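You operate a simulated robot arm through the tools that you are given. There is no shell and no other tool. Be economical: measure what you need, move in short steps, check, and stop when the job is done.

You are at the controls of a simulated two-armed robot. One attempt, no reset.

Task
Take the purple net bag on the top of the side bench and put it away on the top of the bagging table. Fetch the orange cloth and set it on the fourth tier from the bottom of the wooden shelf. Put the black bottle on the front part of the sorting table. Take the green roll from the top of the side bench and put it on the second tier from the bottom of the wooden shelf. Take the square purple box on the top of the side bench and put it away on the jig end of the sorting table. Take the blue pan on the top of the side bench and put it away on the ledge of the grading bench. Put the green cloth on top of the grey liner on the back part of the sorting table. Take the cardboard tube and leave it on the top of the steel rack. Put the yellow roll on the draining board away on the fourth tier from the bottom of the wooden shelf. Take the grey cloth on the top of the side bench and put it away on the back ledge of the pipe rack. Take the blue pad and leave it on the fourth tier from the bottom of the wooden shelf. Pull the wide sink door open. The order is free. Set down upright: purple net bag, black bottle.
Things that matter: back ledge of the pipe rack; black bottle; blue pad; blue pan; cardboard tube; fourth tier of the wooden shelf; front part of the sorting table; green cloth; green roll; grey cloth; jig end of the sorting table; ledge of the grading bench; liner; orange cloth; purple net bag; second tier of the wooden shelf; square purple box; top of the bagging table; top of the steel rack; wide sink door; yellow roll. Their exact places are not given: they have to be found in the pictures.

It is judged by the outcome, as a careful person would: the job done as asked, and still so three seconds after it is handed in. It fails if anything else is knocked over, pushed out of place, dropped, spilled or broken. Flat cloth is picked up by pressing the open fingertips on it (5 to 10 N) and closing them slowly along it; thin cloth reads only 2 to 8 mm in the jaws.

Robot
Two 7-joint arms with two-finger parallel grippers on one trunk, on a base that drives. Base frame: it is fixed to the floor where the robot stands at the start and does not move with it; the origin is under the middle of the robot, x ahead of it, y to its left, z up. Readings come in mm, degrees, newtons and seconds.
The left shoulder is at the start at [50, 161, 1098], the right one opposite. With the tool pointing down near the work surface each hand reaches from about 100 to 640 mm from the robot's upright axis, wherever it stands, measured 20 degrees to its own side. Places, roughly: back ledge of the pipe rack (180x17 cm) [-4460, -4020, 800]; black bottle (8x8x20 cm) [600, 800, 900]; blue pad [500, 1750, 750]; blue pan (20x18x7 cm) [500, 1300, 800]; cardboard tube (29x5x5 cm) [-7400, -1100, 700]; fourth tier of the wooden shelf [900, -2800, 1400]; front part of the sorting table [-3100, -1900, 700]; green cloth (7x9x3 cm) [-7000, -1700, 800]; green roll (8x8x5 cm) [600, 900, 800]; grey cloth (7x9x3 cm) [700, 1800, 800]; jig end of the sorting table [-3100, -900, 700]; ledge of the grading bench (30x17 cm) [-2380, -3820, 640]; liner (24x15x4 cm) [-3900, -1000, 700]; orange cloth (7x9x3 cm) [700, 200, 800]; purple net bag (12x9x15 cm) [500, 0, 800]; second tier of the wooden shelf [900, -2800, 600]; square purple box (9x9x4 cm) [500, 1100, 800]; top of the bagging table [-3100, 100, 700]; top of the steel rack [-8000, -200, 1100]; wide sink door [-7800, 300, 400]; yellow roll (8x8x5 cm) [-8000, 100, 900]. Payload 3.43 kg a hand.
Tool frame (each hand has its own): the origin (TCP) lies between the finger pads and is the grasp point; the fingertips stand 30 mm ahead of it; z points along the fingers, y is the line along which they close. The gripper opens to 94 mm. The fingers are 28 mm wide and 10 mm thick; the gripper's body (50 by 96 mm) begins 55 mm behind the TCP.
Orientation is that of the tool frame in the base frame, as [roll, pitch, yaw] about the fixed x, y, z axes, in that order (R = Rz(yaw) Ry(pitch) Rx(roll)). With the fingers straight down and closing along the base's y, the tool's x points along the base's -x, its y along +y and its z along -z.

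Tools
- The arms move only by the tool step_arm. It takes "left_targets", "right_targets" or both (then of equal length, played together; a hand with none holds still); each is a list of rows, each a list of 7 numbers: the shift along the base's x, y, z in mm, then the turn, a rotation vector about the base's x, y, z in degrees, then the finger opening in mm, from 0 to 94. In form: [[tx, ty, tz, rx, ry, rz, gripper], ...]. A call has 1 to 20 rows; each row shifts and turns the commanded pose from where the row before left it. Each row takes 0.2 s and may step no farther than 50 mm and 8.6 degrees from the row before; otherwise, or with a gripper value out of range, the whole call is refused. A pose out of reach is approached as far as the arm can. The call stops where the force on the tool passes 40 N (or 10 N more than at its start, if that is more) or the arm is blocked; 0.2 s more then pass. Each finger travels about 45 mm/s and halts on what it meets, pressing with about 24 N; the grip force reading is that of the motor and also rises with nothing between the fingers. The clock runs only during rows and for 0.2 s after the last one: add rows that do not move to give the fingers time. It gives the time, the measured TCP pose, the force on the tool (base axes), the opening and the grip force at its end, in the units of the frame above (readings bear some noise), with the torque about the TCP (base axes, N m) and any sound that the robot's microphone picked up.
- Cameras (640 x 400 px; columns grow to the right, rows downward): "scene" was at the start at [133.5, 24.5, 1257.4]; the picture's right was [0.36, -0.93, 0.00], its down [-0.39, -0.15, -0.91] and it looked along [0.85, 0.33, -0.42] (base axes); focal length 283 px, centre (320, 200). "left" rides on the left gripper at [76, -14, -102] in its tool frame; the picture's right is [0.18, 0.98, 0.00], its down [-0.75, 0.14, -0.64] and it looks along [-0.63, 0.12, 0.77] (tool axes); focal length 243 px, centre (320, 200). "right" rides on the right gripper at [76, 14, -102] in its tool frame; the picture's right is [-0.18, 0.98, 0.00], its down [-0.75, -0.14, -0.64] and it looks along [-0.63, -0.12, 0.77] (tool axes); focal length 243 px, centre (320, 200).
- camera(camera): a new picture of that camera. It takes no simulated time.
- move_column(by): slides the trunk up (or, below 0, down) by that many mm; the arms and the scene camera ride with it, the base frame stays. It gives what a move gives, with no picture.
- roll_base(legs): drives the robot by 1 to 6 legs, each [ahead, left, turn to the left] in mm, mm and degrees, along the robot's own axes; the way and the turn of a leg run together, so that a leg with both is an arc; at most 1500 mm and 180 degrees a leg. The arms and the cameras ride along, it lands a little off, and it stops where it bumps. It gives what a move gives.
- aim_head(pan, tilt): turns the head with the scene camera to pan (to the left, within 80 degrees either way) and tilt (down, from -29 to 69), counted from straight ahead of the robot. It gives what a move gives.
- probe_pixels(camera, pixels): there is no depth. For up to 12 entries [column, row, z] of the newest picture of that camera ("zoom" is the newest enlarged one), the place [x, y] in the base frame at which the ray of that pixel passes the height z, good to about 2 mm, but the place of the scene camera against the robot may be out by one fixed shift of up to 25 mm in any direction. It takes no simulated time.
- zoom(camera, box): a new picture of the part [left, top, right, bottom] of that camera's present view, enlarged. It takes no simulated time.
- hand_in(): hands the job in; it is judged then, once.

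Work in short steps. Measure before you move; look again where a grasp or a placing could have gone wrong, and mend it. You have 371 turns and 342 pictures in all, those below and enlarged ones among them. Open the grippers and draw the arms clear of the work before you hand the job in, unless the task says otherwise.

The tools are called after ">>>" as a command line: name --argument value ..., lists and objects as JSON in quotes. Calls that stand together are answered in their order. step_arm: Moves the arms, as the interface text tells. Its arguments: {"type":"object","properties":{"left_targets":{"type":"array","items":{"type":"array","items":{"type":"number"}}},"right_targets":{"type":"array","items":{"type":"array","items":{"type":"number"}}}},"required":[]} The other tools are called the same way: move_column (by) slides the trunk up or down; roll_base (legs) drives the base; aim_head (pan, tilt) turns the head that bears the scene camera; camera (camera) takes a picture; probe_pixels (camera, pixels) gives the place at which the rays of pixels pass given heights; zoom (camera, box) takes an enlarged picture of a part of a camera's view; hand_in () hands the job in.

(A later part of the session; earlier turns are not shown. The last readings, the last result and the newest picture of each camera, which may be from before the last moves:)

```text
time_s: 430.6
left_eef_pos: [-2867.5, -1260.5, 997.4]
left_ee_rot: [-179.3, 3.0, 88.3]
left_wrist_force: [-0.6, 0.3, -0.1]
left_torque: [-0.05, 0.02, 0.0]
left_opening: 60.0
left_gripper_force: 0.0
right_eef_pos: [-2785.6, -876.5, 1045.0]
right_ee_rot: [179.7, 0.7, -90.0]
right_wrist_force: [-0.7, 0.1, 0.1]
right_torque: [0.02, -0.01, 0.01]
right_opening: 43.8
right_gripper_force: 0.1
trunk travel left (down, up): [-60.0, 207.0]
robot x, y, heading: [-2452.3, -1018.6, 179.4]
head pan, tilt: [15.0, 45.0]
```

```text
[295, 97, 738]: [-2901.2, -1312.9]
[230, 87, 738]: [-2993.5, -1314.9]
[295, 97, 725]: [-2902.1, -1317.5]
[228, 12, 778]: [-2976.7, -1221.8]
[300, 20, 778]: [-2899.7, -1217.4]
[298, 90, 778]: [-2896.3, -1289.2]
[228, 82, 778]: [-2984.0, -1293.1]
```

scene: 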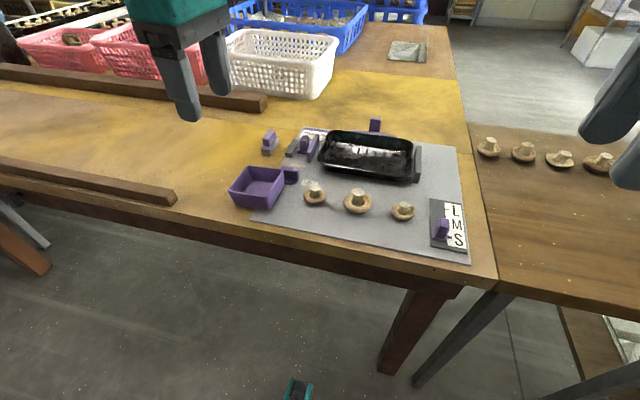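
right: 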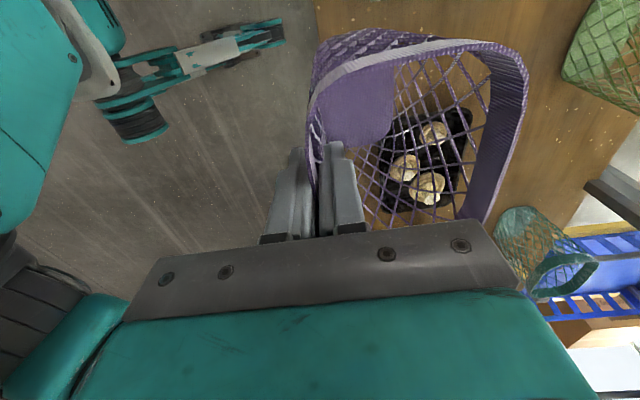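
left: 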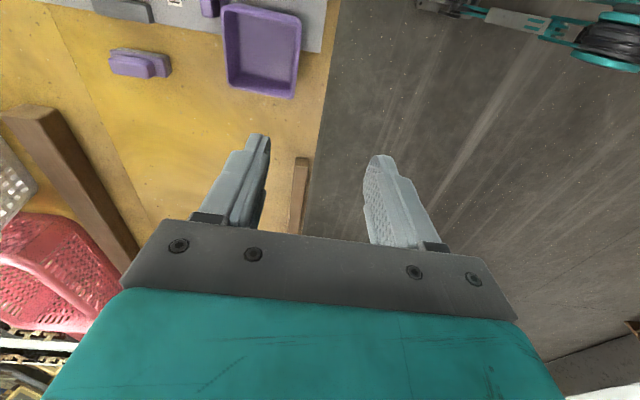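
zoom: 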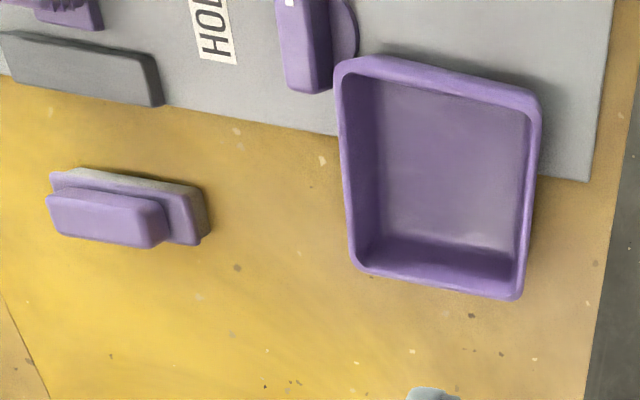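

The rim nearly overhangs the knob's disc. To be safe I regrip the near wall, lift slightly, and shift it 30 mm away (−y).

>>> step_arm --left_targets '[[-20, 0, -40, 0, 0, 0, 40], [0, 0, -45, 0, 0, 0, 40], [0, 0, -45, 0, 0, 0, 40], [0, 0, -40, 0, 0, 0, 40], [0, 0, -30, 0, 0, 0, 40], [0, 0, -17, 0, 0, 0, 40], [0, 0, 0, 0, 0, 0, 25], [0, 0, 0, 0, 0, 0, 10], [0, 0, 0, 0, 0, 0, 0], [0, 0, 0, 0, 0, 0, 0]]'

>>> step_arm --left_targets '[[0, 0, 8, 0, 0, 0, 0], [0, 0, 10, 0, 0, 0, 0], [0, -12, 0, 0, 0, 0, 0], [0, -12, 0, 0, 0, 0, 0], [0, -11, 0, 0, 0, 0, 0], [0, 0, -8, 0, 0, 0, 0], [0, 0, -5, 0, 0, 0, 0], [0, 0, -4, 0, 0, 0, 0], [0, 0, -3, 0, 0, 0, 0], [0, 0, -3, 0, 0, 0, 0], [0, 0, -3, 0, 0, 0, 0], [0, 0, -3, 0, 0, 0, 0]]'

```text
time_s: 432.8
left_eef_pos: [-2887.3, -1259.7, 779.1]
left_ee_rot: [-179.2, 3.0, 88.4]
left_wrist_force: [0.2, -0.3, 1.4]
left_torque: [0.01, 0.16, -0.03]
left_opening: 7.7
left_gripper_force: 24.4
right_eef_pos: [-2785.5, -875.0, 1044.5]
right_ee_rot: [179.8, 0.7, -90.1]
right_wrist_force: [-0.1, -0.1, -0.7]
right_torque: [0.04, 0.0, -0.02]
right_opening: 43.9
right_gripper_force: 0.0
trunk travel left (down, up): [-60.0, 207.0]
robot x, y, heading: [-2453.5, -1016.8, 179.6]
head pan, tilt: [15.0, 45.0]
```

```text
time_s: 435.3
left_eef_pos: [-2890.1, -1293.8, 775.5]
left_ee_rot: [-178.5, 3.0, 88.5]
left_wrist_force: [4.5, -0.6, 19.8]
left_torque: [0.08, 0.25, 0.01]
left_opening: 7.9
left_gripper_force: 24.3
right_eef_pos: [-2784.5, -875.5, 1046.4]
right_ee_rot: [179.7, 0.7, -90.1]
right_wrist_force: [-0.7, -0.6, 0.4]
right_torque: [0.02, 0.03, 0.02]
right_opening: 43.9
right_gripper_force: 0.1
trunk travel left (down, up): [-60.0, 207.0]
robot x, y, heading: [-2452.6, -1021.2, 179.4]
head pan, tilt: [15.0, 45.0]
stopped in row 12 (left hand): the force on the tool passed its limit at 44 N (the readings are from after the stop); the commanded pose is now the measured one
```

Same height again, so the sorting table is at z≈736. I release and rise.

>>> step_arm --left_targets '[[0, 0, 1, 0, 0, 0, 14], [0, 0, 0, 0, 0, 0, 28], [0, 0, 0, 0, 0, 0, 40], [0, 0, 0, 0, 0, 0, 40], [0, 0, 20, 0, 0, 0, 40], [0, 0, 40, 0, 0, 0, 40], [0, 0, 45, 0, 0, 0, 60], [0, 0, 45, 0, 0, 0, 80], [0, 0, 45, 0, 0, 0, 94], [20, 0, 40, 0, 0, 0, 94], [40, 0, 20, 0, 0, 0, 94]]'

>>> camera --camera "scene"

```text
time_s: 437.7
left_eef_pos: [-2828.1, -1293.5, 1029.6]
left_ee_rot: [-178.9, 3.0, 88.4]
left_wrist_force: [0.5, -0.1, 0.0]
left_torque: [-0.02, 0.01, 0.0]
left_opening: 94.1
left_gripper_force: 0.1
right_eef_pos: [-2784.4, -876.4, 1044.3]
right_ee_rot: [179.7, 0.7, -90.1]
right_wrist_force: [0.3, -0.2, 0.4]
right_torque: [-0.01, 0.0, 0.01]
right_opening: 44.0
right_gripper_force: 0.0
trunk travel left (down, up): [-60.0, 207.0]
robot x, y, heading: [-2454.0, -1017.9, 179.6]
head pan, tilt: [15.0, 45.0]
```

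```text
209 pictures are left
```

scene: 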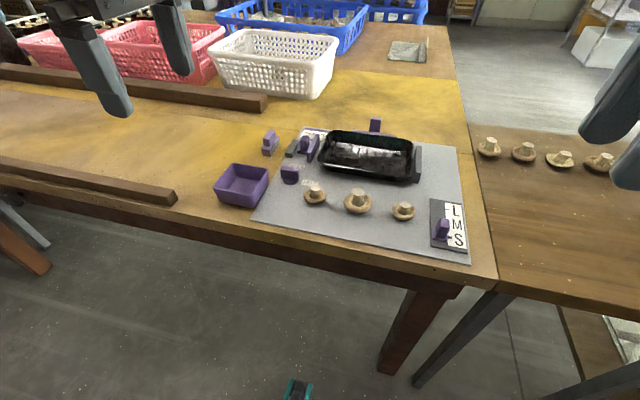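

The box is placed by the jig mat. Now back to the side bench for the grey cloth and the bottle.

>>> roll_base --legs '[[-350, 0, 0], [0, 0, 180], [1300, 0, 0], [0, 1500, 0], [650, 0, 0], [0, 1340, 0]]'

>>> aim_head --pan 0 --tilt 35

>>> camera --camera "scene"

```text
time_s: 481.3
left_eef_pos: [85.8, 2183.7, 1030.2]
left_ee_rot: [-178.9, 3.1, -88.5]
left_wrist_force: [-0.5, 0.0, -0.8]
left_torque: [-0.01, 0.01, -0.01]
left_opening: 93.9
left_gripper_force: 0.0
right_eef_pos: [64.3, 1764.6, 1044.7]
right_ee_rot: [179.8, 0.7, 92.9]
right_wrist_force: [-0.1, 0.4, -0.3]
right_torque: [0.04, 0.02, 0.0]
right_opening: 44.0
right_gripper_force: 0.0
trunk travel left (down, up): [-60.0, 207.0]
robot x, y, heading: [-275.3, 1884.1, 2.7]
head pan, tilt: [15.0, 45.0]
```

```text
time_s: 482.1
left_eef_pos: [85.9, 2184.6, 1029.6]
left_ee_rot: [-178.9, 3.2, -88.6]
left_wrist_force: [-0.2, 0.8, 0.9]
left_torque: [-0.05, -0.03, 0.01]
left_opening: 94.1
left_gripper_force: 0.1
right_eef_pos: [65.4, 1764.3, 1044.5]
right_ee_rot: [179.8, 0.8, 92.9]
right_wrist_force: [-0.7, 0.1, -0.1]
right_torque: [-0.02, -0.01, 0.0]
right_opening: 43.7
right_gripper_force: 0.0
trunk travel left (down, up): [-60.0, 207.0]
robot x, y, heading: [-274.8, 1889.8, 2.8]
head pan, tilt: [0.0, 35.0]
```

```text
208 pictures are left
```

scene: 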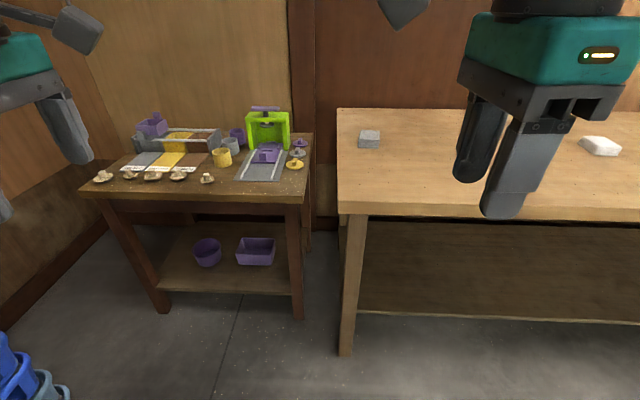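

The grey cloth is at (369,138). I turn the right hand to close along y and drive up to it.

>>> step_arm --right_targets '[[0, 0, 10, 0, 0, 8, 60], [0, 0, 10, 0, 0, 8, 80], [0, 0, 0, 0, 0, 8, 94], [0, 0, 0, 0, 0, 8, 94], [0, 0, 0, 0, 0, 8, 94], [0, 0, 0, 0, 0, 8, 94], [0, 0, 0, 0, 0, 8, 94], [0, 0, 0, 0, 0, 8, 94], [0, 0, 0, 0, 0, 8, 94], [0, 0, 0, 0, 0, 8, 94], [0, 0, 0, 0, 0, 7, 94]]'

>>> roll_base --legs '[[380, -40, -2.8]]'

>>> camera --camera "right"

>>> camera --camera "scene"

```text
time_s: 484.5
left_eef_pos: [86.3, 2184.7, 1030.2]
left_ee_rot: [-178.8, 3.2, -88.6]
left_wrist_force: [-0.1, 0.3, -0.9]
left_torque: [-0.02, -0.01, -0.01]
left_opening: 93.9
left_gripper_force: 0.0
right_eef_pos: [65.3, 1765.6, 1065.0]
right_ee_rot: [179.8, 0.7, -179.9]
right_wrist_force: [-0.2, 0.1, -0.2]
right_torque: [-0.01, -0.02, 0.01]
right_opening: 93.9
right_gripper_force: 0.1
trunk travel left (down, up): [-60.0, 207.0]
robot x, y, heading: [-271.7, 1890.1, 2.7]
head pan, tilt: [0.0, 35.0]
```

```text
time_s: 486.9
left_eef_pos: [474.1, 2130.9, 1029.2]
left_ee_rot: [-178.9, 3.1, -91.6]
left_wrist_force: [0.3, -0.2, 0.7]
left_torque: [0.01, -0.01, -0.06]
left_opening: 94.1
left_gripper_force: 0.1
right_eef_pos: [429.2, 1714.2, 1065.1]
right_ee_rot: [179.9, 0.7, 176.7]
right_wrist_force: [-1.4, 0.0, 0.3]
right_torque: [0.02, -0.01, 0.0]
right_opening: 93.9
right_gripper_force: 0.1
trunk travel left (down, up): [-60.0, 207.0]
robot x, y, heading: [100.6, 1854.7, -0.4]
head pan, tilt: [0.0, 35.0]
```

```text
207 pictures are left
```

right: 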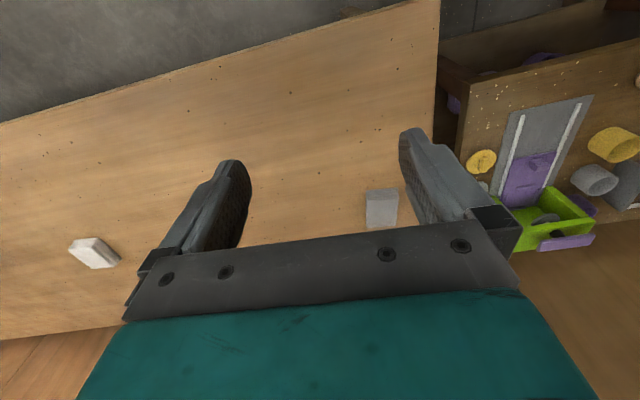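

```text
206 pictures are left
```

scene: 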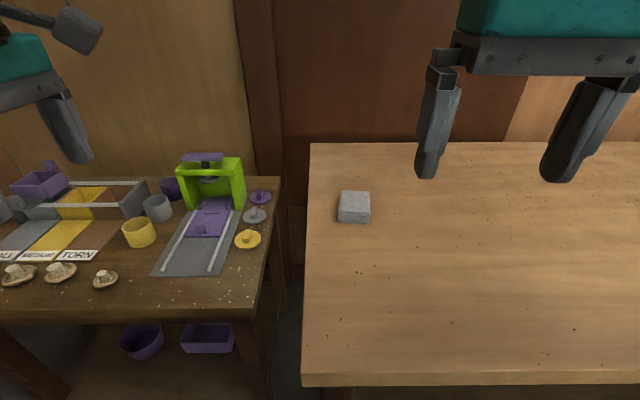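

I probe the grey cloth's corners at z 810.

>>> probe_pixels --camera "right" --pixels '[[367, 193, 810], [397, 190, 810], [397, 226, 810], [366, 229, 810]]'

>>> probe_pixels --camera "scene" --pixels '[[341, 191, 810], [370, 192, 810], [370, 217, 810], [339, 216, 810]]'

```text
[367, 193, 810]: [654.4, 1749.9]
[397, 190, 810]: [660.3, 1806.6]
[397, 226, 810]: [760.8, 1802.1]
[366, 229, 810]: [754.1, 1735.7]
```

```text
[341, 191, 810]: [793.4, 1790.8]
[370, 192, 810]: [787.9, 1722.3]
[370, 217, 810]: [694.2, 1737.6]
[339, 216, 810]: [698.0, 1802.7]
```

I bring the right hand nearer for a better look.

>>> step_arm --right_targets '[[40, 14, -15, 0, 0, 3, 94], [40, 14, -25, 0, 0, 0, 94], [40, 14, -30, 0, 0, 0, 94], [40, 10, -30, 0, 0, 0, 94], [40, 4, -20, 0, 0, 0, 94], [0, 0, 0, 0, 0, 0, 94]]'

>>> camera --camera "right"

```text
refused: row 3 steps farther than a row can; nothing moved
```

```text
205 pictures are left
```

right: 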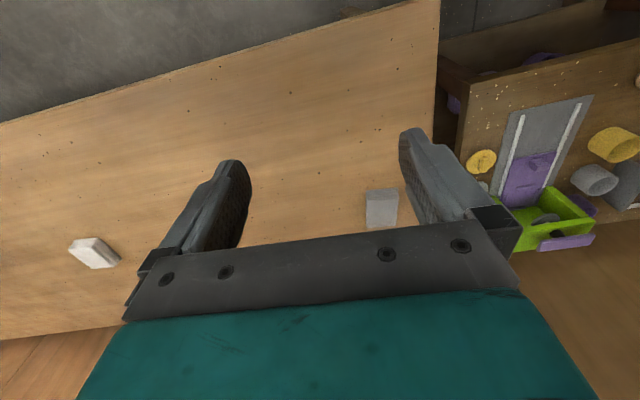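

>>> step_arm --right_targets '[[35, 10, -20, 0, 0, 3, 94], [35, 10, -20, 0, 0, 0, 94], [35, 10, -20, 0, 0, 0, 94], [35, 10, -20, 0, 0, 0, 94], [35, 10, -20, 0, 0, 0, 94], [25, 6, -20, 0, 0, 0, 94], [0, 0, 0, 0, 0, 0, 94]]'

>>> camera --camera "right"

```text
time_s: 488.5
left_eef_pos: [473.6, 2130.7, 1028.3]
left_ee_rot: [-178.9, 3.1, -91.6]
left_wrist_force: [-0.7, -0.4, 0.7]
left_torque: [-0.01, -0.02, -0.04]
left_opening: 93.6
left_gripper_force: 0.0
right_eef_pos: [631.2, 1767.1, 943.4]
right_ee_rot: [179.9, 0.7, 179.8]
right_wrist_force: [-0.7, -0.9, -0.5]
right_torque: [0.02, 0.02, 0.0]
right_opening: 93.9
right_gripper_force: 0.0
trunk travel left (down, up): [-60.0, 207.0]
robot x, y, heading: [93.2, 1853.8, -0.5]
head pan, tilt: [0.0, 35.0]
```

```text
204 pictures are left
```

right: 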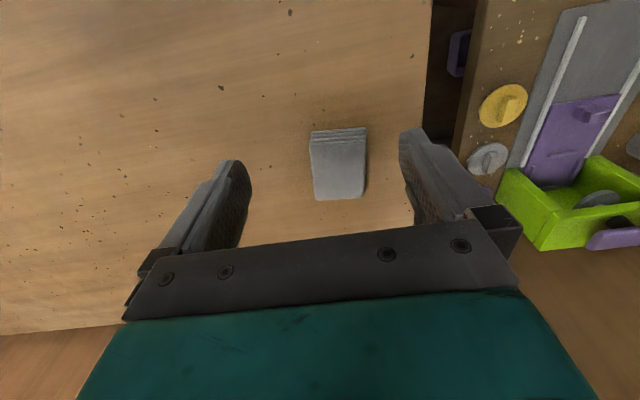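

>>> probe_pixels --camera "right" --pixels '[[311, 146, 810], [365, 139, 810], [364, 192, 810], [316, 199, 810]]'

```text
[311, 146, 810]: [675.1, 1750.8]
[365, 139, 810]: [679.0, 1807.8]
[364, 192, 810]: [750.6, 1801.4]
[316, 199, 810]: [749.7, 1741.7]
```

Cloth centre ≈(713,1775), yaw −5°. I move the base 40 mm forward, lower the trunk, and position over the cloth.

>>> roll_base --legs '[[40, 0, 0]]'

>>> move_column --by -55

>>> step_arm --right_targets '[[20, 4, 0, 0, 0, -5, 94], [20, 4, 0, 0, 0, 0, 94], [0, 0, -30, 0, 0, 0, 94], [0, 0, 0, 0, 0, 0, 94]]'

>>> camera --camera "right"

```text
time_s: 489.2
left_eef_pos: [474.1, 2131.5, 1029.1]
left_ee_rot: [-178.9, 3.0, -91.6]
left_wrist_force: [-0.5, 0.2, -0.1]
left_torque: [0.02, 0.03, 0.0]
left_opening: 93.8
left_gripper_force: 0.0
right_eef_pos: [631.7, 1768.3, 944.0]
right_ee_rot: [179.8, 0.7, 179.8]
right_wrist_force: [-0.2, -0.6, 0.2]
right_torque: [-0.01, -0.03, -0.01]
right_opening: 93.8
right_gripper_force: 0.2
trunk travel left (down, up): [-60.0, 207.0]
robot x, y, heading: [99.0, 1851.3, -0.5]
head pan, tilt: [0.0, 35.0]
stopped in leg 1: the robot was blocked; the commanded pose is now the measured one
```

```text
time_s: 490.1
left_eef_pos: [473.2, 2131.9, 973.8]
left_ee_rot: [-178.9, 3.0, -91.5]
left_wrist_force: [0.9, 0.1, 0.0]
left_torque: [0.0, -0.01, 0.01]
left_opening: 93.8
left_gripper_force: 0.1
right_eef_pos: [631.3, 1768.5, 889.7]
right_ee_rot: [179.7, 0.7, 179.8]
right_wrist_force: [0.4, -0.4, 0.0]
right_torque: [0.02, -0.02, -0.01]
right_opening: 94.0
right_gripper_force: 0.0
trunk travel left (down, up): [-5.0, 262.0]
robot x, y, heading: [99.8, 1855.9, -0.5]
head pan, tilt: [0.0, 35.0]
```

```text
time_s: 491.1
left_eef_pos: [474.5, 2131.8, 974.6]
left_ee_rot: [-178.9, 3.0, -91.6]
left_wrist_force: [-0.1, 0.3, -0.3]
left_torque: [0.0, 0.0, 0.0]
left_opening: 94.1
left_gripper_force: 0.1
right_eef_pos: [671.8, 1775.7, 858.7]
right_ee_rot: [179.8, 0.6, 174.9]
right_wrist_force: [-0.1, 0.4, -0.5]
right_torque: [-0.03, 0.02, 0.01]
right_opening: 94.0
right_gripper_force: 0.1
trunk travel left (down, up): [-5.0, 262.0]
robot x, y, heading: [100.7, 1857.3, -0.4]
head pan, tilt: [0.0, 35.0]
```

```text
203 pictures are left
```

right: 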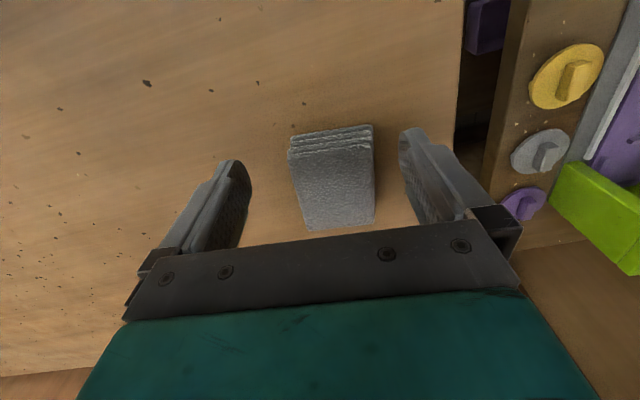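

The base is at its limit. I extend to x 712 and see if it's reachable.

>>> step_arm --right_targets '[[20, 0, 0, 0, 0, 0, 94], [20, 0, 0, 0, 0, 0, 94], [0, 0, -20, 0, 0, 0, 94], [0, 0, -14, 0, 0, 0, 94], [0, 0, -6, 0, 0, 0, 94], [0, 0, -5, 0, 0, 0, 94], [0, 0, 0, 0, 0, 0, 94]]'

>>> camera --camera "right"

```text
time_s: 492.7
left_eef_pos: [473.9, 2131.3, 974.1]
left_ee_rot: [-178.9, 3.0, -91.6]
left_wrist_force: [-0.2, -0.1, -0.8]
left_torque: [0.0, -0.04, 0.03]
left_opening: 94.0
left_gripper_force: 0.1
right_eef_pos: [711.1, 1775.9, 814.1]
right_ee_rot: [179.8, 0.6, 174.8]
right_wrist_force: [-0.3, 0.0, 0.6]
right_torque: [0.0, 0.0, -0.02]
right_opening: 94.0
right_gripper_force: 0.1
trunk travel left (down, up): [-5.0, 262.0]
robot x, y, heading: [99.1, 1853.9, -0.5]
head pan, tilt: [0.0, 35.0]
```

```text
202 pictures are left
```

right: 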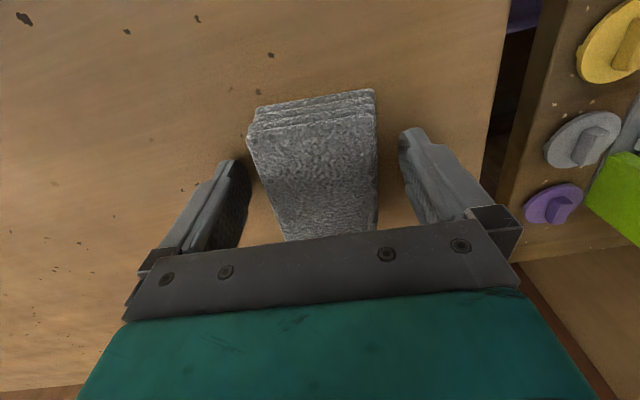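

Reached. I close and lift gently.

>>> step_arm --right_targets '[[0, 0, 0, 0, 0, 0, 80], [0, 0, 0, 0, 0, 0, 65], [0, 0, 0, 0, 0, 0, 50], [0, 0, 0, 0, 0, 0, 40], [0, 0, 0, 0, 0, 0, 30], [0, 0, 0, 0, 0, 0, 20], [0, 0, 0, 0, 0, 0, 20]]'

>>> step_arm --right_targets '[[0, 0, 5, 0, 0, 0, 20], [0, 0, 10, 0, 0, 0, 20], [0, 0, 15, 0, 0, 0, 20], [0, 0, 20, 0, 0, 0, 20], [0, 0, 20, 0, 0, 0, 20], [0, 0, 20, 0, 0, 0, 20], [0, 0, 25, 0, 0, 0, 20], [-10, 0, 25, 0, 0, 0, 20], [-20, -5, 25, 0, 0, 0, 20], [-25, -5, 25, 0, 0, 0, 20], [-25, -5, 25, 0, 0, 0, 20], [-25, -5, 25, 0, 0, 0, 20], [-25, -5, 0, 0, 0, 0, 20], [-25, -5, 0, 0, 0, 0, 20], [-25, -5, 0, 0, 0, 0, 20]]'

>>> camera --camera "right"

```text
time_s: 494.3
left_eef_pos: [473.7, 2132.4, 975.1]
left_ee_rot: [-178.8, 3.0, -91.6]
left_wrist_force: [0.3, 0.1, 0.0]
left_torque: [0.02, -0.02, 0.0]
left_opening: 93.9
left_gripper_force: 0.1
right_eef_pos: [711.7, 1776.5, 814.0]
right_ee_rot: [179.7, 0.7, 174.8]
right_wrist_force: [-0.3, 0.8, 0.1]
right_torque: [-0.03, -0.01, 0.04]
right_opening: 64.0
right_gripper_force: 24.3
trunk travel left (down, up): [-5.0, 262.0]
robot x, y, heading: [101.2, 1857.4, -0.5]
head pan, tilt: [0.0, 35.0]
```

```text
time_s: 497.5
left_eef_pos: [474.6, 2131.1, 974.6]
left_ee_rot: [-178.9, 3.0, -91.6]
left_wrist_force: [0.0, 0.4, -0.1]
left_torque: [-0.02, -0.02, 0.01]
left_opening: 94.0
left_gripper_force: 0.0
right_eef_pos: [532.6, 1741.2, 1056.1]
right_ee_rot: [179.7, 0.7, 174.8]
right_wrist_force: [0.8, 0.1, -0.2]
right_torque: [-0.01, -0.02, 0.05]
right_opening: 63.8
right_gripper_force: 23.5
trunk travel left (down, up): [-5.0, 262.0]
robot x, y, heading: [95.9, 1856.7, -0.4]
head pan, tilt: [0.0, 35.0]
```

```text
201 pictures are left
```

right: 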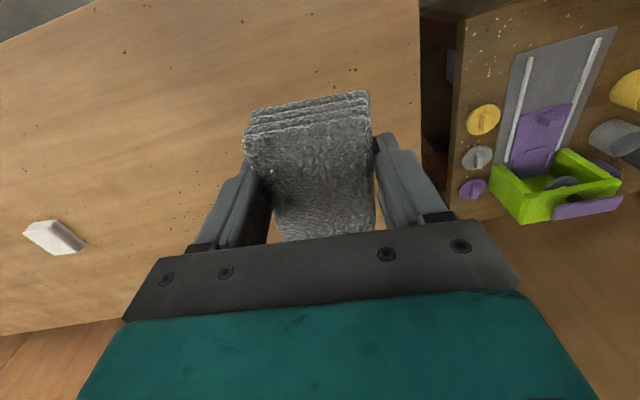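

The grey cloth is held. Now the bottle: I raise the trunk a bit and drive right to bring the left hand near it.

>>> move_column --by 110

>>> roll_base --legs '[[-20, -1310, 0.5]]'

>>> aim_head --pan 15 --tilt 35

>>> camera --camera "scene"

>>> camera --camera "left"

```text
time_s: 498.9
left_eef_pos: [474.2, 2129.7, 1083.4]
left_ee_rot: [-179.0, 3.0, -91.6]
left_wrist_force: [0.3, -0.4, -0.7]
left_torque: [-0.01, -0.02, -0.05]
left_opening: 93.9
left_gripper_force: 0.0
right_eef_pos: [532.7, 1741.2, 1165.8]
right_ee_rot: [179.9, 0.7, 174.9]
right_wrist_force: [-0.7, -0.4, -0.4]
right_torque: [0.01, 0.01, 0.01]
right_opening: 64.1
right_gripper_force: 24.4
trunk travel left (down, up): [-115.0, 152.0]
robot x, y, heading: [97.7, 1850.4, -0.5]
head pan, tilt: [0.0, 35.0]
```

```text
time_s: 510.7
left_eef_pos: [442.8, 818.0, 1083.0]
left_ee_rot: [-178.9, 3.1, -91.7]
left_wrist_force: [0.1, 0.3, 0.5]
left_torque: [-0.02, 0.03, 0.02]
left_opening: 94.3
left_gripper_force: 0.0
right_eef_pos: [498.6, 427.5, 1163.5]
right_ee_rot: [179.8, 0.6, 174.9]
right_wrist_force: [-0.2, -0.4, -0.4]
right_torque: [-0.01, -0.01, -0.01]
right_opening: 63.9
right_gripper_force: 24.3
trunk travel left (down, up): [-115.0, 152.0]
robot x, y, heading: [67.2, 541.7, -0.7]
head pan, tilt: [0.0, 35.0]
```

```text
time_s: 511.5
left_eef_pos: [441.7, 817.3, 1084.6]
left_ee_rot: [-179.0, 3.0, -91.7]
left_wrist_force: [0.7, -0.1, -0.8]
left_torque: [-0.02, 0.0, 0.0]
left_opening: 94.1
left_gripper_force: 0.2
right_eef_pos: [500.6, 426.6, 1165.0]
right_ee_rot: [179.8, 0.7, 174.8]
right_wrist_force: [0.7, 0.4, -1.2]
right_torque: [0.01, 0.01, -0.02]
right_opening: 64.1
right_gripper_force: 24.3
trunk travel left (down, up): [-115.0, 152.0]
robot x, y, heading: [64.4, 541.7, -0.5]
head pan, tilt: [15.0, 35.0]
```

```text
200 pictures are left
```

scene: 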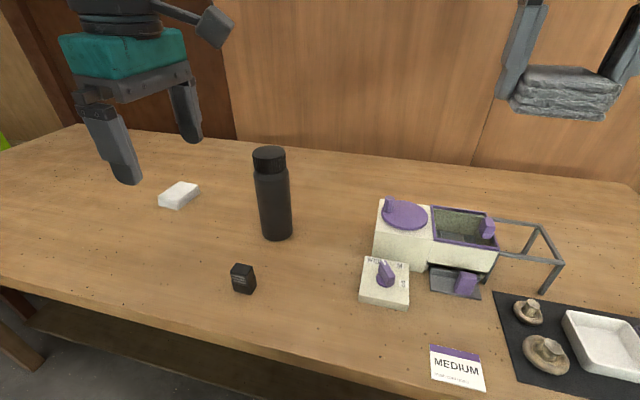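

```text
199 pictures are left
```

left: 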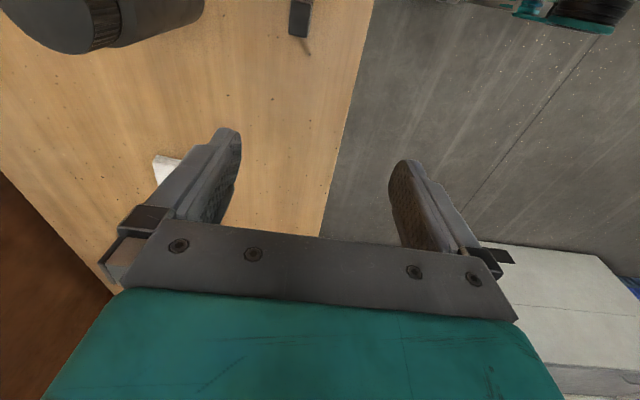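

I turn the left hand back to closing along y and probe the bottle.

>>> probe_pixels --camera "scene" --pixels '[[277, 238, 780], [268, 153, 975], [253, 160, 975], [285, 157, 975], [263, 228, 785], [292, 226, 785]]'

>>> step_arm --left_targets '[[5, -5, 5, 0, 0, -8, 94], [5, -5, 5, 0, 0, -8, 94], [5, -5, 5, 0, 0, -8, 94], [5, -5, 0, 0, 0, -8, 94], [5, -5, 0, 0, 0, -8, 94], [5, -5, 0, 0, 0, -8, 94], [5, -3, 0, 0, 0, -8, 94], [5, 0, 0, 0, 0, -8, 94], [5, 0, 0, 0, 0, -8, 94], [5, 0, 0, 0, 0, -8, 94], [0, 0, 0, 0, 0, -8, 94], [0, 0, 0, 0, 0, 0, 94]]'

>>> camera --camera "left"

```text
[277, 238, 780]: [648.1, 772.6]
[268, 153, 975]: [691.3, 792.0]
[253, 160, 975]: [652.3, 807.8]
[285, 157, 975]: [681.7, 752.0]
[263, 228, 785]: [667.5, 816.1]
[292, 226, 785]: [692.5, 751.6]
```

```text
time_s: 514.1
left_eef_pos: [492.4, 783.4, 1099.1]
left_ee_rot: [-178.9, 3.1, -179.7]
left_wrist_force: [0.2, 0.6, 0.1]
left_torque: [0.0, 0.03, -0.03]
left_opening: 94.0
left_gripper_force: 0.1
right_eef_pos: [498.7, 427.4, 1165.1]
right_ee_rot: [179.8, 0.6, 174.9]
right_wrist_force: [0.4, -0.3, -0.1]
right_torque: [-0.02, 0.0, 0.02]
right_opening: 64.0
right_gripper_force: 24.2
trunk travel left (down, up): [-115.0, 152.0]
robot x, y, heading: [66.0, 537.8, -0.5]
head pan, tilt: [15.0, 35.0]
```

```text
198 pictures are left
```

left: 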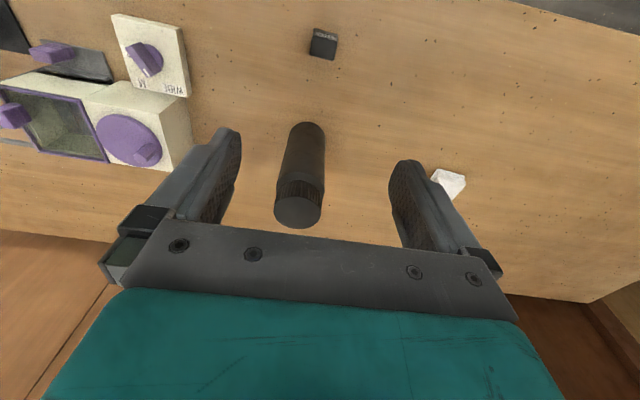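

I probe the cap from the wrist.

>>> probe_pixels --camera "left" --pixels '[[298, 212, 980], [275, 210, 980], [321, 212, 980], [305, 123, 780], [285, 140, 780], [325, 142, 780]]'

```text
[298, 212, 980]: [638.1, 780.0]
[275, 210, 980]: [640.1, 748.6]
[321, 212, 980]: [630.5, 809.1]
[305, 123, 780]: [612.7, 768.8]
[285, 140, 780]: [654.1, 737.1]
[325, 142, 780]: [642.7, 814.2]
```

Bottle centre ≈(643,777). I drive 45 mm forward and bring the left hand over the cap.

>>> roll_base --legs '[[45, 0, 0.5]]'

>>> step_arm --left_targets '[[35, -2, 0, 0, 0, 0, 94], [35, -2, 0, 0, 0, 0, 94], [35, 0, -20, 0, 0, 0, 94], [0, 0, -30, 0, 0, 0, 94], [0, 0, 0, 0, 0, 0, 94]]'

>>> camera --camera "left"

>>> camera --camera "scene"

```text
time_s: 515.0
left_eef_pos: [536.7, 787.9, 1098.8]
left_ee_rot: [-178.9, 2.9, -179.1]
left_wrist_force: [-0.1, -0.7, 0.2]
left_torque: [0.02, 0.0, 0.0]
left_opening: 93.9
left_gripper_force: 0.1
right_eef_pos: [548.5, 430.7, 1164.2]
right_ee_rot: [179.8, 0.7, 175.3]
right_wrist_force: [0.3, -0.4, -1.2]
right_torque: [-0.02, 0.02, 0.01]
right_opening: 64.1
right_gripper_force: 24.2
trunk travel left (down, up): [-115.0, 152.0]
robot x, y, heading: [114.6, 544.4, -0.1]
head pan, tilt: [15.0, 35.0]
```

```text
time_s: 516.2
left_eef_pos: [641.0, 783.2, 1048.8]
left_ee_rot: [-179.0, 3.1, -179.1]
left_wrist_force: [0.0, -0.1, -0.2]
left_torque: [-0.03, 0.01, 0.02]
left_opening: 93.9
left_gripper_force: 0.1
right_eef_pos: [546.7, 431.5, 1165.2]
right_ee_rot: [179.8, 0.8, 175.3]
right_wrist_force: [0.4, 0.4, -0.1]
right_torque: [-0.01, 0.0, -0.01]
right_opening: 63.7
right_gripper_force: 24.2
trunk travel left (down, up): [-115.0, 152.0]
robot x, y, heading: [113.4, 541.5, -0.0]
head pan, tilt: [15.0, 35.0]
```

```text
197 pictures are left
```

left: 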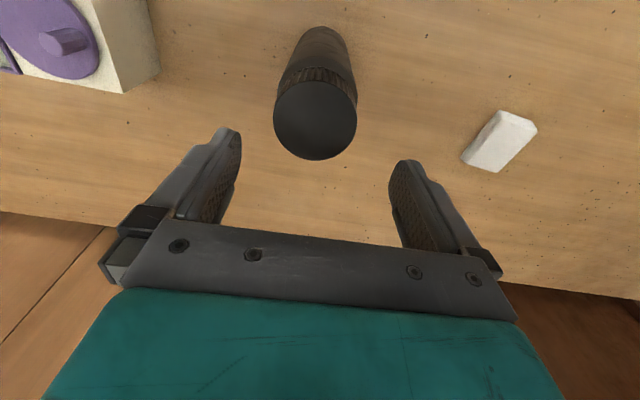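

```text
196 pictures are left
```

scene: 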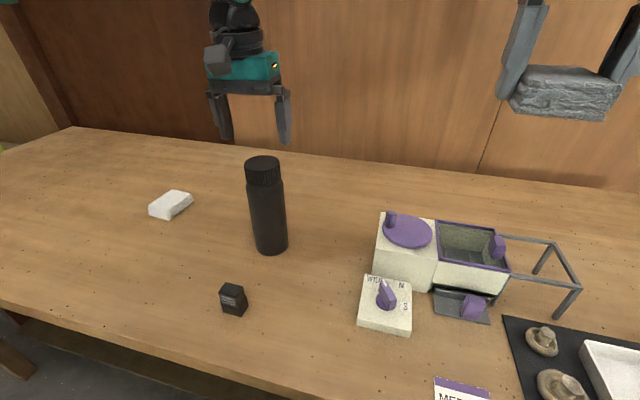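

>>> probe_pixels --camera "left" --pixels '[[315, 120, 980], [274, 118, 980], [357, 120, 980], [315, 80, 980], [315, 160, 980]]'

```text
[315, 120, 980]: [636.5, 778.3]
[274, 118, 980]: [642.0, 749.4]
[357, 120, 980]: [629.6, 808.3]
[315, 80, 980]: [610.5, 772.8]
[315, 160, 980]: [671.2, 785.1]
```

Centre (639,779). I descend around the bottle to z≈930.

>>> step_arm --left_targets '[[-2, -4, -15, 0, 0, 0, 94], [0, 0, -15, 0, 0, 0, 94], [0, 0, -15, 0, 0, 0, 94], [0, 0, -15, 0, 0, 0, 94], [0, 0, -15, 0, 0, 0, 94], [0, 0, -15, 0, 0, 0, 94], [0, 0, -15, 0, 0, 0, 94], [0, 0, -12, 0, 0, 0, 94], [0, 0, 0, 0, 0, 0, 94]]'

>>> camera --camera "left"

>>> camera --camera "scene"

```text
time_s: 518.2
left_eef_pos: [638.5, 779.5, 931.1]
left_ee_rot: [-179.0, 3.1, -179.1]
left_wrist_force: [-0.5, -0.7, -0.1]
left_torque: [-0.01, -0.01, -0.03]
left_opening: 94.1
left_gripper_force: 0.0
right_eef_pos: [547.0, 431.1, 1165.0]
right_ee_rot: [179.9, 0.7, 175.2]
right_wrist_force: [0.0, 0.1, -0.7]
right_torque: [-0.01, 0.01, 0.04]
right_opening: 64.2
right_gripper_force: 24.3
trunk travel left (down, up): [-115.0, 152.0]
robot x, y, heading: [112.5, 541.5, 0.1]
head pan, tilt: [15.0, 35.0]
```

```text
195 pictures are left
```

left: 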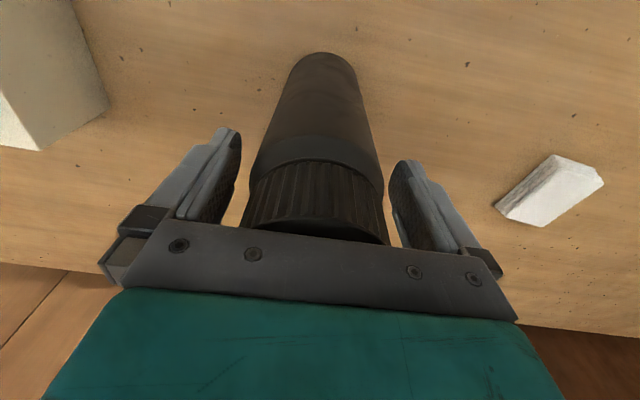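

```text
194 pictures are left
```

scene: 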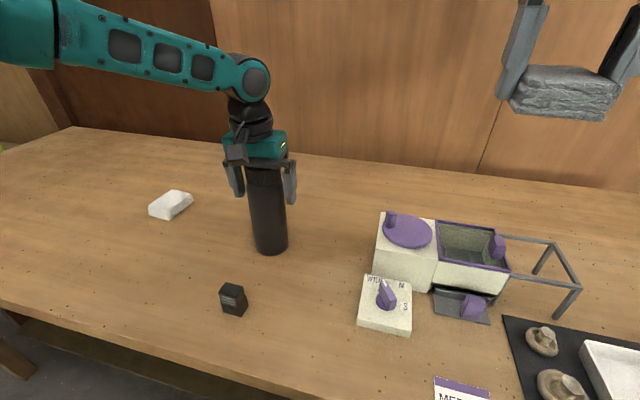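

Well centred. I close and lift gently.

>>> step_arm --left_targets '[[0, 0, 0, 0, 0, 0, 84], [0, 0, 0, 0, 0, 0, 74], [0, 0, 0, 0, 0, 0, 62], [0, 0, 0, 0, 0, 0, 50], [0, 0, 0, 0, 0, 0, 40], [0, 0, 0, 0, 0, 0, 40]]'

>>> step_arm --left_targets '[[0, 0, 5, 0, 0, 0, 40], [0, 0, 8, 0, 0, 0, 40], [0, 0, 12, 0, 0, 0, 40], [0, 0, 0, 0, 0, 0, 40]]'

>>> camera --camera "scene"

```text
time_s: 519.6
left_eef_pos: [638.1, 778.2, 931.7]
left_ee_rot: [-178.9, 3.0, -179.1]
left_wrist_force: [1.0, -2.0, 0.2]
left_torque: [-0.11, -0.04, -0.05]
left_opening: 71.2
left_gripper_force: 23.8
right_eef_pos: [546.9, 430.6, 1164.7]
right_ee_rot: [179.8, 0.8, 175.3]
right_wrist_force: [0.6, 1.0, -0.7]
right_torque: [0.0, -0.01, -0.05]
right_opening: 63.7
right_gripper_force: 23.6
trunk travel left (down, up): [-115.0, 152.0]
robot x, y, heading: [108.5, 541.8, 0.1]
head pan, tilt: [15.0, 35.0]
```

```text
time_s: 520.6
left_eef_pos: [638.7, 780.0, 956.7]
left_ee_rot: [-178.9, 3.0, -179.0]
left_wrist_force: [0.0, 0.2, -5.9]
left_torque: [-0.01, 0.03, -0.02]
left_opening: 71.0
left_gripper_force: 23.7
right_eef_pos: [547.4, 430.5, 1165.0]
right_ee_rot: [179.7, 0.6, 175.3]
right_wrist_force: [0.0, -0.2, 0.4]
right_torque: [0.01, 0.04, 0.01]
right_opening: 64.0
right_gripper_force: 23.5
trunk travel left (down, up): [-115.0, 152.0]
robot x, y, heading: [111.0, 541.8, -0.2]
head pan, tilt: [15.0, 35.0]
```

```text
193 pictures are left
```

scene: 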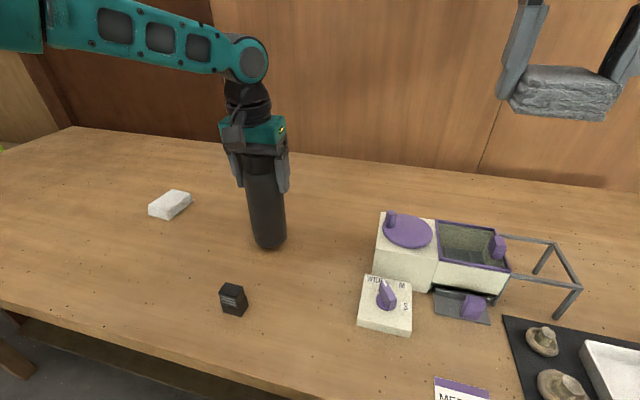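

Bottle held (≈6 N). I raise it and draw it in.

>>> step_arm --left_targets '[[0, 0, 20, 0, 0, 0, 40], [0, 0, 25, 0, 0, 0, 40], [0, 0, 25, 0, 0, 0, 40], [0, 0, 25, 0, 0, 0, 40], [-15, 0, 20, 0, 0, 0, 40], [-20, 0, 15, 0, 0, 0, 40], [-20, 0, 0, 0, 0, 0, 40], [-25, 0, 0, 0, 0, 0, 40], [-25, 0, 0, 0, 0, 0, 40], [-20, 0, 0, 0, 0, 0, 40], [0, 0, 0, 0, 0, 0, 40]]'

>>> roll_base --legs '[[-600, 0, 0], [0, 0, -180], [1300, 0, 0], [0, 1500, 0], [0, 840, 0]]'

>>> aim_head --pan 5 --tilt 30

>>> camera --camera "scene"

```text
time_s: 523.0
left_eef_pos: [513.9, 779.3, 1085.6]
left_ee_rot: [-178.9, 2.9, -179.2]
left_wrist_force: [0.0, -0.1, -5.3]
left_torque: [-0.01, -0.01, 0.0]
left_opening: 71.2
left_gripper_force: 23.8
right_eef_pos: [546.4, 432.3, 1165.0]
right_ee_rot: [179.8, 0.6, 175.3]
right_wrist_force: [-1.1, 0.1, -0.5]
right_torque: [0.0, 0.01, 0.0]
right_opening: 63.8
right_gripper_force: 24.1
trunk travel left (down, up): [-115.0, 152.0]
robot x, y, heading: [110.3, 540.0, 0.0]
head pan, tilt: [15.0, 35.0]
```

```text
time_s: 559.9
left_eef_pos: [-2275.2, -1938.5, 1087.0]
left_ee_rot: [-178.9, 3.0, -1.3]
left_wrist_force: [0.7, 0.5, -6.5]
left_torque: [0.02, 0.0, 0.02]
left_opening: 70.8
left_gripper_force: 24.0
right_eef_pos: [-2294.5, -1589.1, 1164.7]
right_ee_rot: [179.8, 0.6, -6.8]
right_wrist_force: [0.5, -0.1, -0.7]
right_torque: [0.0, 0.01, -0.01]
right_opening: 63.8
right_gripper_force: 24.1
trunk travel left (down, up): [-115.0, 152.0]
robot x, y, heading: [-1865.0, -1713.8, 178.1]
head pan, tilt: [15.0, 35.0]
```

```text
time_s: 560.6
left_eef_pos: [-2273.4, -1938.2, 1086.4]
left_ee_rot: [-178.9, 3.0, -1.3]
left_wrist_force: [0.1, -0.4, -5.7]
left_torque: [0.03, 0.01, -0.07]
left_opening: 70.6
left_gripper_force: 24.0
right_eef_pos: [-2295.7, -1588.2, 1164.9]
right_ee_rot: [179.8, 0.7, -6.8]
right_wrist_force: [0.1, -0.2, -0.5]
right_torque: [0.01, 0.0, -0.01]
right_opening: 64.0
right_gripper_force: 23.8
trunk travel left (down, up): [-115.0, 152.0]
robot x, y, heading: [-1860.8, -1715.6, 177.9]
head pan, tilt: [5.0, 30.0]
```

```text
192 pictures are left
```

scene: 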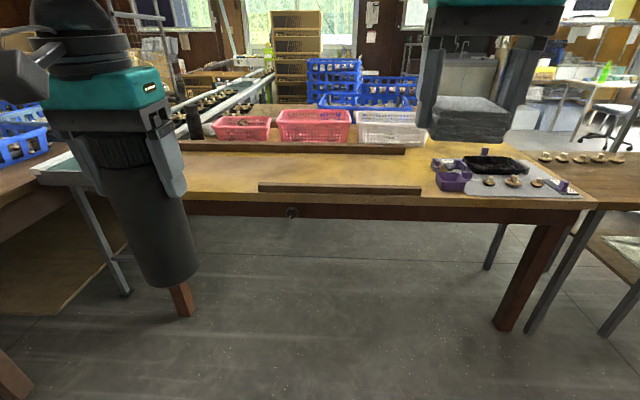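

The front part lies between the two dark rails around (293,173). I drive up to the table.

>>> roll_base --legs '[[0, -60, 2], [640, 0, 0]]'

>>> aim_head --pan 15 --tilt 45

>>> camera --camera "scene"

>>> camera --camera "left"

```text
time_s: 564.9
left_eef_pos: [-2898.4, -1879.8, 1086.2]
left_ee_rot: [-179.0, 3.0, -0.1]
left_wrist_force: [-0.7, 0.5, -6.1]
left_torque: [0.05, 0.0, -0.01]
left_opening: 70.9
left_gripper_force: 24.7
right_eef_pos: [-2926.2, -1532.0, 1163.9]
right_ee_rot: [179.8, 0.6, -5.7]
right_wrist_force: [-0.7, 0.6, -0.9]
right_torque: [-0.01, -0.01, 0.03]
right_opening: 63.9
right_gripper_force: 24.3
trunk travel left (down, up): [-115.0, 152.0]
robot x, y, heading: [-2490.9, -1647.2, 178.9]
head pan, tilt: [5.0, 30.0]
```

```text
time_s: 565.7
left_eef_pos: [-2896.7, -1880.3, 1086.8]
left_ee_rot: [-178.9, 3.0, 0.0]
left_wrist_force: [-0.8, -0.2, -6.0]
left_torque: [0.0, 0.01, 0.0]
left_opening: 70.8
left_gripper_force: 23.8
right_eef_pos: [-2926.6, -1532.3, 1164.5]
right_ee_rot: [179.7, 0.6, -5.7]
right_wrist_force: [0.3, -0.4, -1.2]
right_torque: [-0.01, 0.02, -0.02]
right_opening: 63.8
right_gripper_force: 23.8
trunk travel left (down, up): [-115.0, 152.0]
robot x, y, heading: [-2491.3, -1646.2, 179.0]
head pan, tilt: [15.0, 45.0]
```

```text
191 pictures are left
```

scene: 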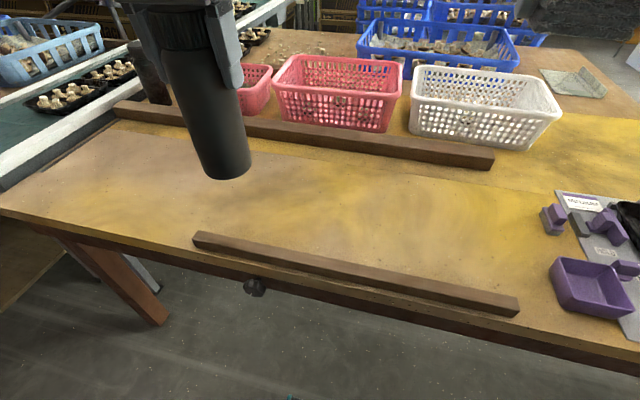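

```text
190 pictures are left
```

left: 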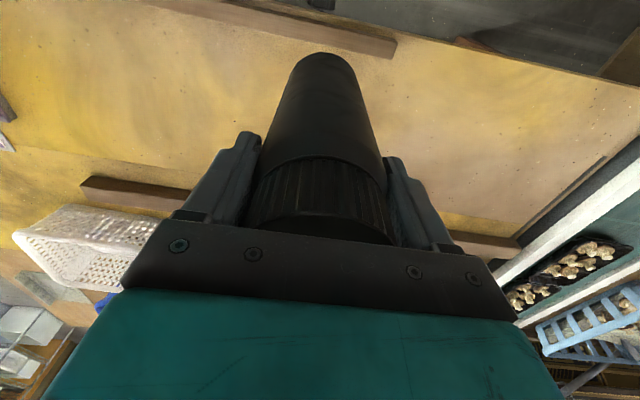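

I probe the rails to keep the bottle between them.

>>> probe_pixels --camera "scene" --pixels '[[230, 245, 750], [300, 260, 750], [230, 128, 750], [300, 145, 750], [195, 240, 750], [260, 215, 736]]'

>>> step_arm --left_targets '[[-30, 0, 0, 0, 0, 0, 40], [-30, 0, 0, 0, 0, 0, 40], [-30, 0, -10, 0, 0, 0, 40], [-25, 0, -30, 0, 0, 0, 40], [0, 0, -40, 0, 0, 0, 40], [0, 0, -40, 0, 0, 0, 40], [0, 0, -40, 0, 0, 0, 40], [0, 0, -20, 0, 0, 0, 40], [0, 0, 0, 0, 0, 0, 40]]'

>>> camera --camera "scene"

```text
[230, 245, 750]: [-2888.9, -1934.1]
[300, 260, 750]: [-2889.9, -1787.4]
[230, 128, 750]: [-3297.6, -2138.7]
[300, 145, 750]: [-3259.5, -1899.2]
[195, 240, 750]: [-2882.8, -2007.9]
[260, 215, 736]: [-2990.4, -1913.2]
```

```text
time_s: 567.7
left_eef_pos: [-3011.3, -1879.3, 906.5]
left_ee_rot: [-178.8, 3.1, 0.1]
left_wrist_force: [-1.1, 1.1, -6.6]
left_torque: [-0.03, -0.02, 0.0]
left_opening: 70.2
left_gripper_force: 24.3
right_eef_pos: [-2926.7, -1532.1, 1165.9]
right_ee_rot: [179.7, 0.6, -5.6]
right_wrist_force: [-0.1, -0.7, 0.5]
right_torque: [0.01, 0.0, 0.02]
right_opening: 64.0
right_gripper_force: 23.9
trunk travel left (down, up): [-115.0, 152.0]
robot x, y, heading: [-2489.0, -1648.3, 179.3]
head pan, tilt: [15.0, 45.0]
```

```text
189 pictures are left
```

scene: 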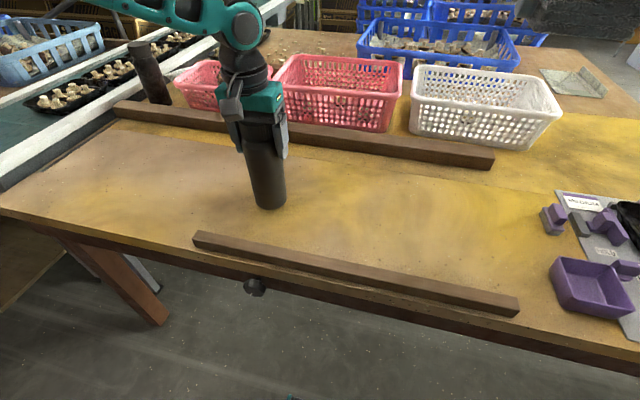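

Over the middle between the rails. I lower to contact.

>>> step_arm --left_targets '[[0, 0, -8, 0, 0, 0, 40], [0, 0, -4, 0, 0, 0, 40], [0, 0, -3, 0, 0, 0, 40], [0, 0, -3, 0, 0, 0, 40], [0, 0, -3, 0, 0, 0, 40], [0, 0, -3, 0, 0, 0, 40], [0, 0, -3, 0, 0, 0, 40]]'

```text
time_s: 569.3
left_eef_pos: [-3013.8, -1878.0, 887.7]
left_ee_rot: [-178.9, 3.8, -0.1]
left_wrist_force: [-4.4, -3.5, 38.1]
left_torque: [-0.56, -0.54, -0.15]
left_opening: 70.3
left_gripper_force: 23.6
right_eef_pos: [-2922.5, -1529.8, 1166.7]
right_ee_rot: [179.7, 0.9, -5.6]
right_wrist_force: [-0.9, 0.3, 0.0]
right_torque: [0.01, 0.02, 0.0]
right_opening: 63.9
right_gripper_force: 24.2
trunk travel left (down, up): [-115.0, 152.0]
robot x, y, heading: [-2495.4, -1649.1, 179.2]
head pan, tilt: [15.0, 45.0]
```

Firmly down (38 N). I ease off 3 mm, open slowly and rise straight.

>>> step_arm --left_targets '[[0, 0, 2, 0, 0, 0, 40], [0, 0, 2, 0, 0, 0, 66], [0, 0, 0, 0, 0, 0, 74], [0, 0, 0, 0, 0, 0, 82], [0, 0, 0, 0, 0, 0, 94], [0, 0, 0, 0, 0, 0, 94]]'

>>> camera --camera "scene"

```text
time_s: 570.7
left_eef_pos: [-3013.5, -1878.5, 887.5]
left_ee_rot: [-179.1, 3.3, 0.0]
left_wrist_force: [-0.7, -1.2, 25.6]
left_torque: [-0.33, -0.75, -0.03]
left_opening: 94.0
left_gripper_force: 0.1
right_eef_pos: [-2924.1, -1530.0, 1165.4]
right_ee_rot: [179.7, 0.8, -5.6]
right_wrist_force: [0.3, 0.0, -0.4]
right_torque: [-0.02, -0.03, -0.02]
right_opening: 63.9
right_gripper_force: 24.1
trunk travel left (down, up): [-115.0, 152.0]
robot x, y, heading: [-2490.8, -1646.9, 179.1]
head pan, tilt: [15.0, 45.0]
```

```text
188 pictures are left
```

scene: 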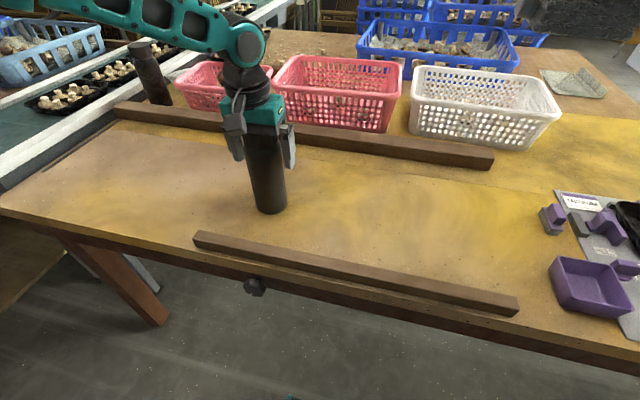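

The palm presses on the cap; I rise straight up slowly.

>>> step_arm --left_targets '[[0, 0, 4, 0, 0, 0, 94], [0, 0, 6, 0, 0, 0, 94], [0, 0, 10, 0, 0, 0, 94], [0, 0, 20, 0, 0, 0, 94], [0, 0, 30, 0, 0, 0, 94], [0, 0, 30, 0, 0, 0, 94], [0, 0, 30, 0, 0, 0, 94], [0, 0, 40, 0, 0, 0, 94], [0, 0, 40, 0, 0, 0, 94], [30, 0, 20, 0, 0, 0, 94], [40, 0, 0, 0, 0, 0, 94], [40, 0, 0, 0, 0, 0, 94]]'

>>> camera --camera "scene"

```text
time_s: 573.3
left_eef_pos: [-2901.1, -1880.8, 1114.0]
left_ee_rot: [-179.1, 3.0, -0.1]
left_wrist_force: [0.4, -0.1, -0.4]
left_torque: [-0.01, 0.03, 0.03]
left_opening: 93.9
left_gripper_force: 0.0
right_eef_pos: [-2925.1, -1531.6, 1165.9]
right_ee_rot: [179.9, 0.7, -5.6]
right_wrist_force: [-1.5, 0.0, -0.2]
right_torque: [0.03, 0.01, -0.05]
right_opening: 63.9
right_gripper_force: 24.0
trunk travel left (down, up): [-115.0, 152.0]
robot x, y, heading: [-2493.2, -1644.8, 179.3]
head pan, tilt: [15.0, 45.0]
```

```text
187 pictures are left
```

scene: 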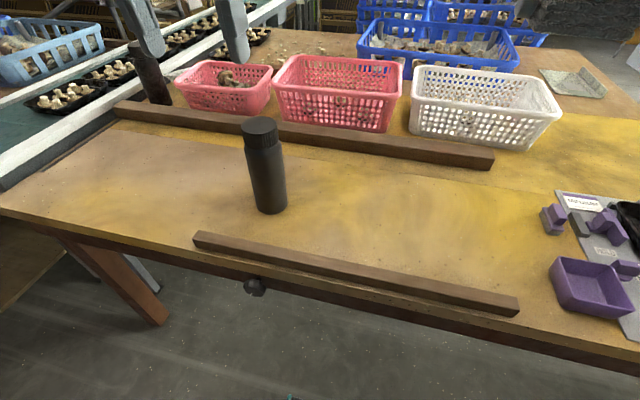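

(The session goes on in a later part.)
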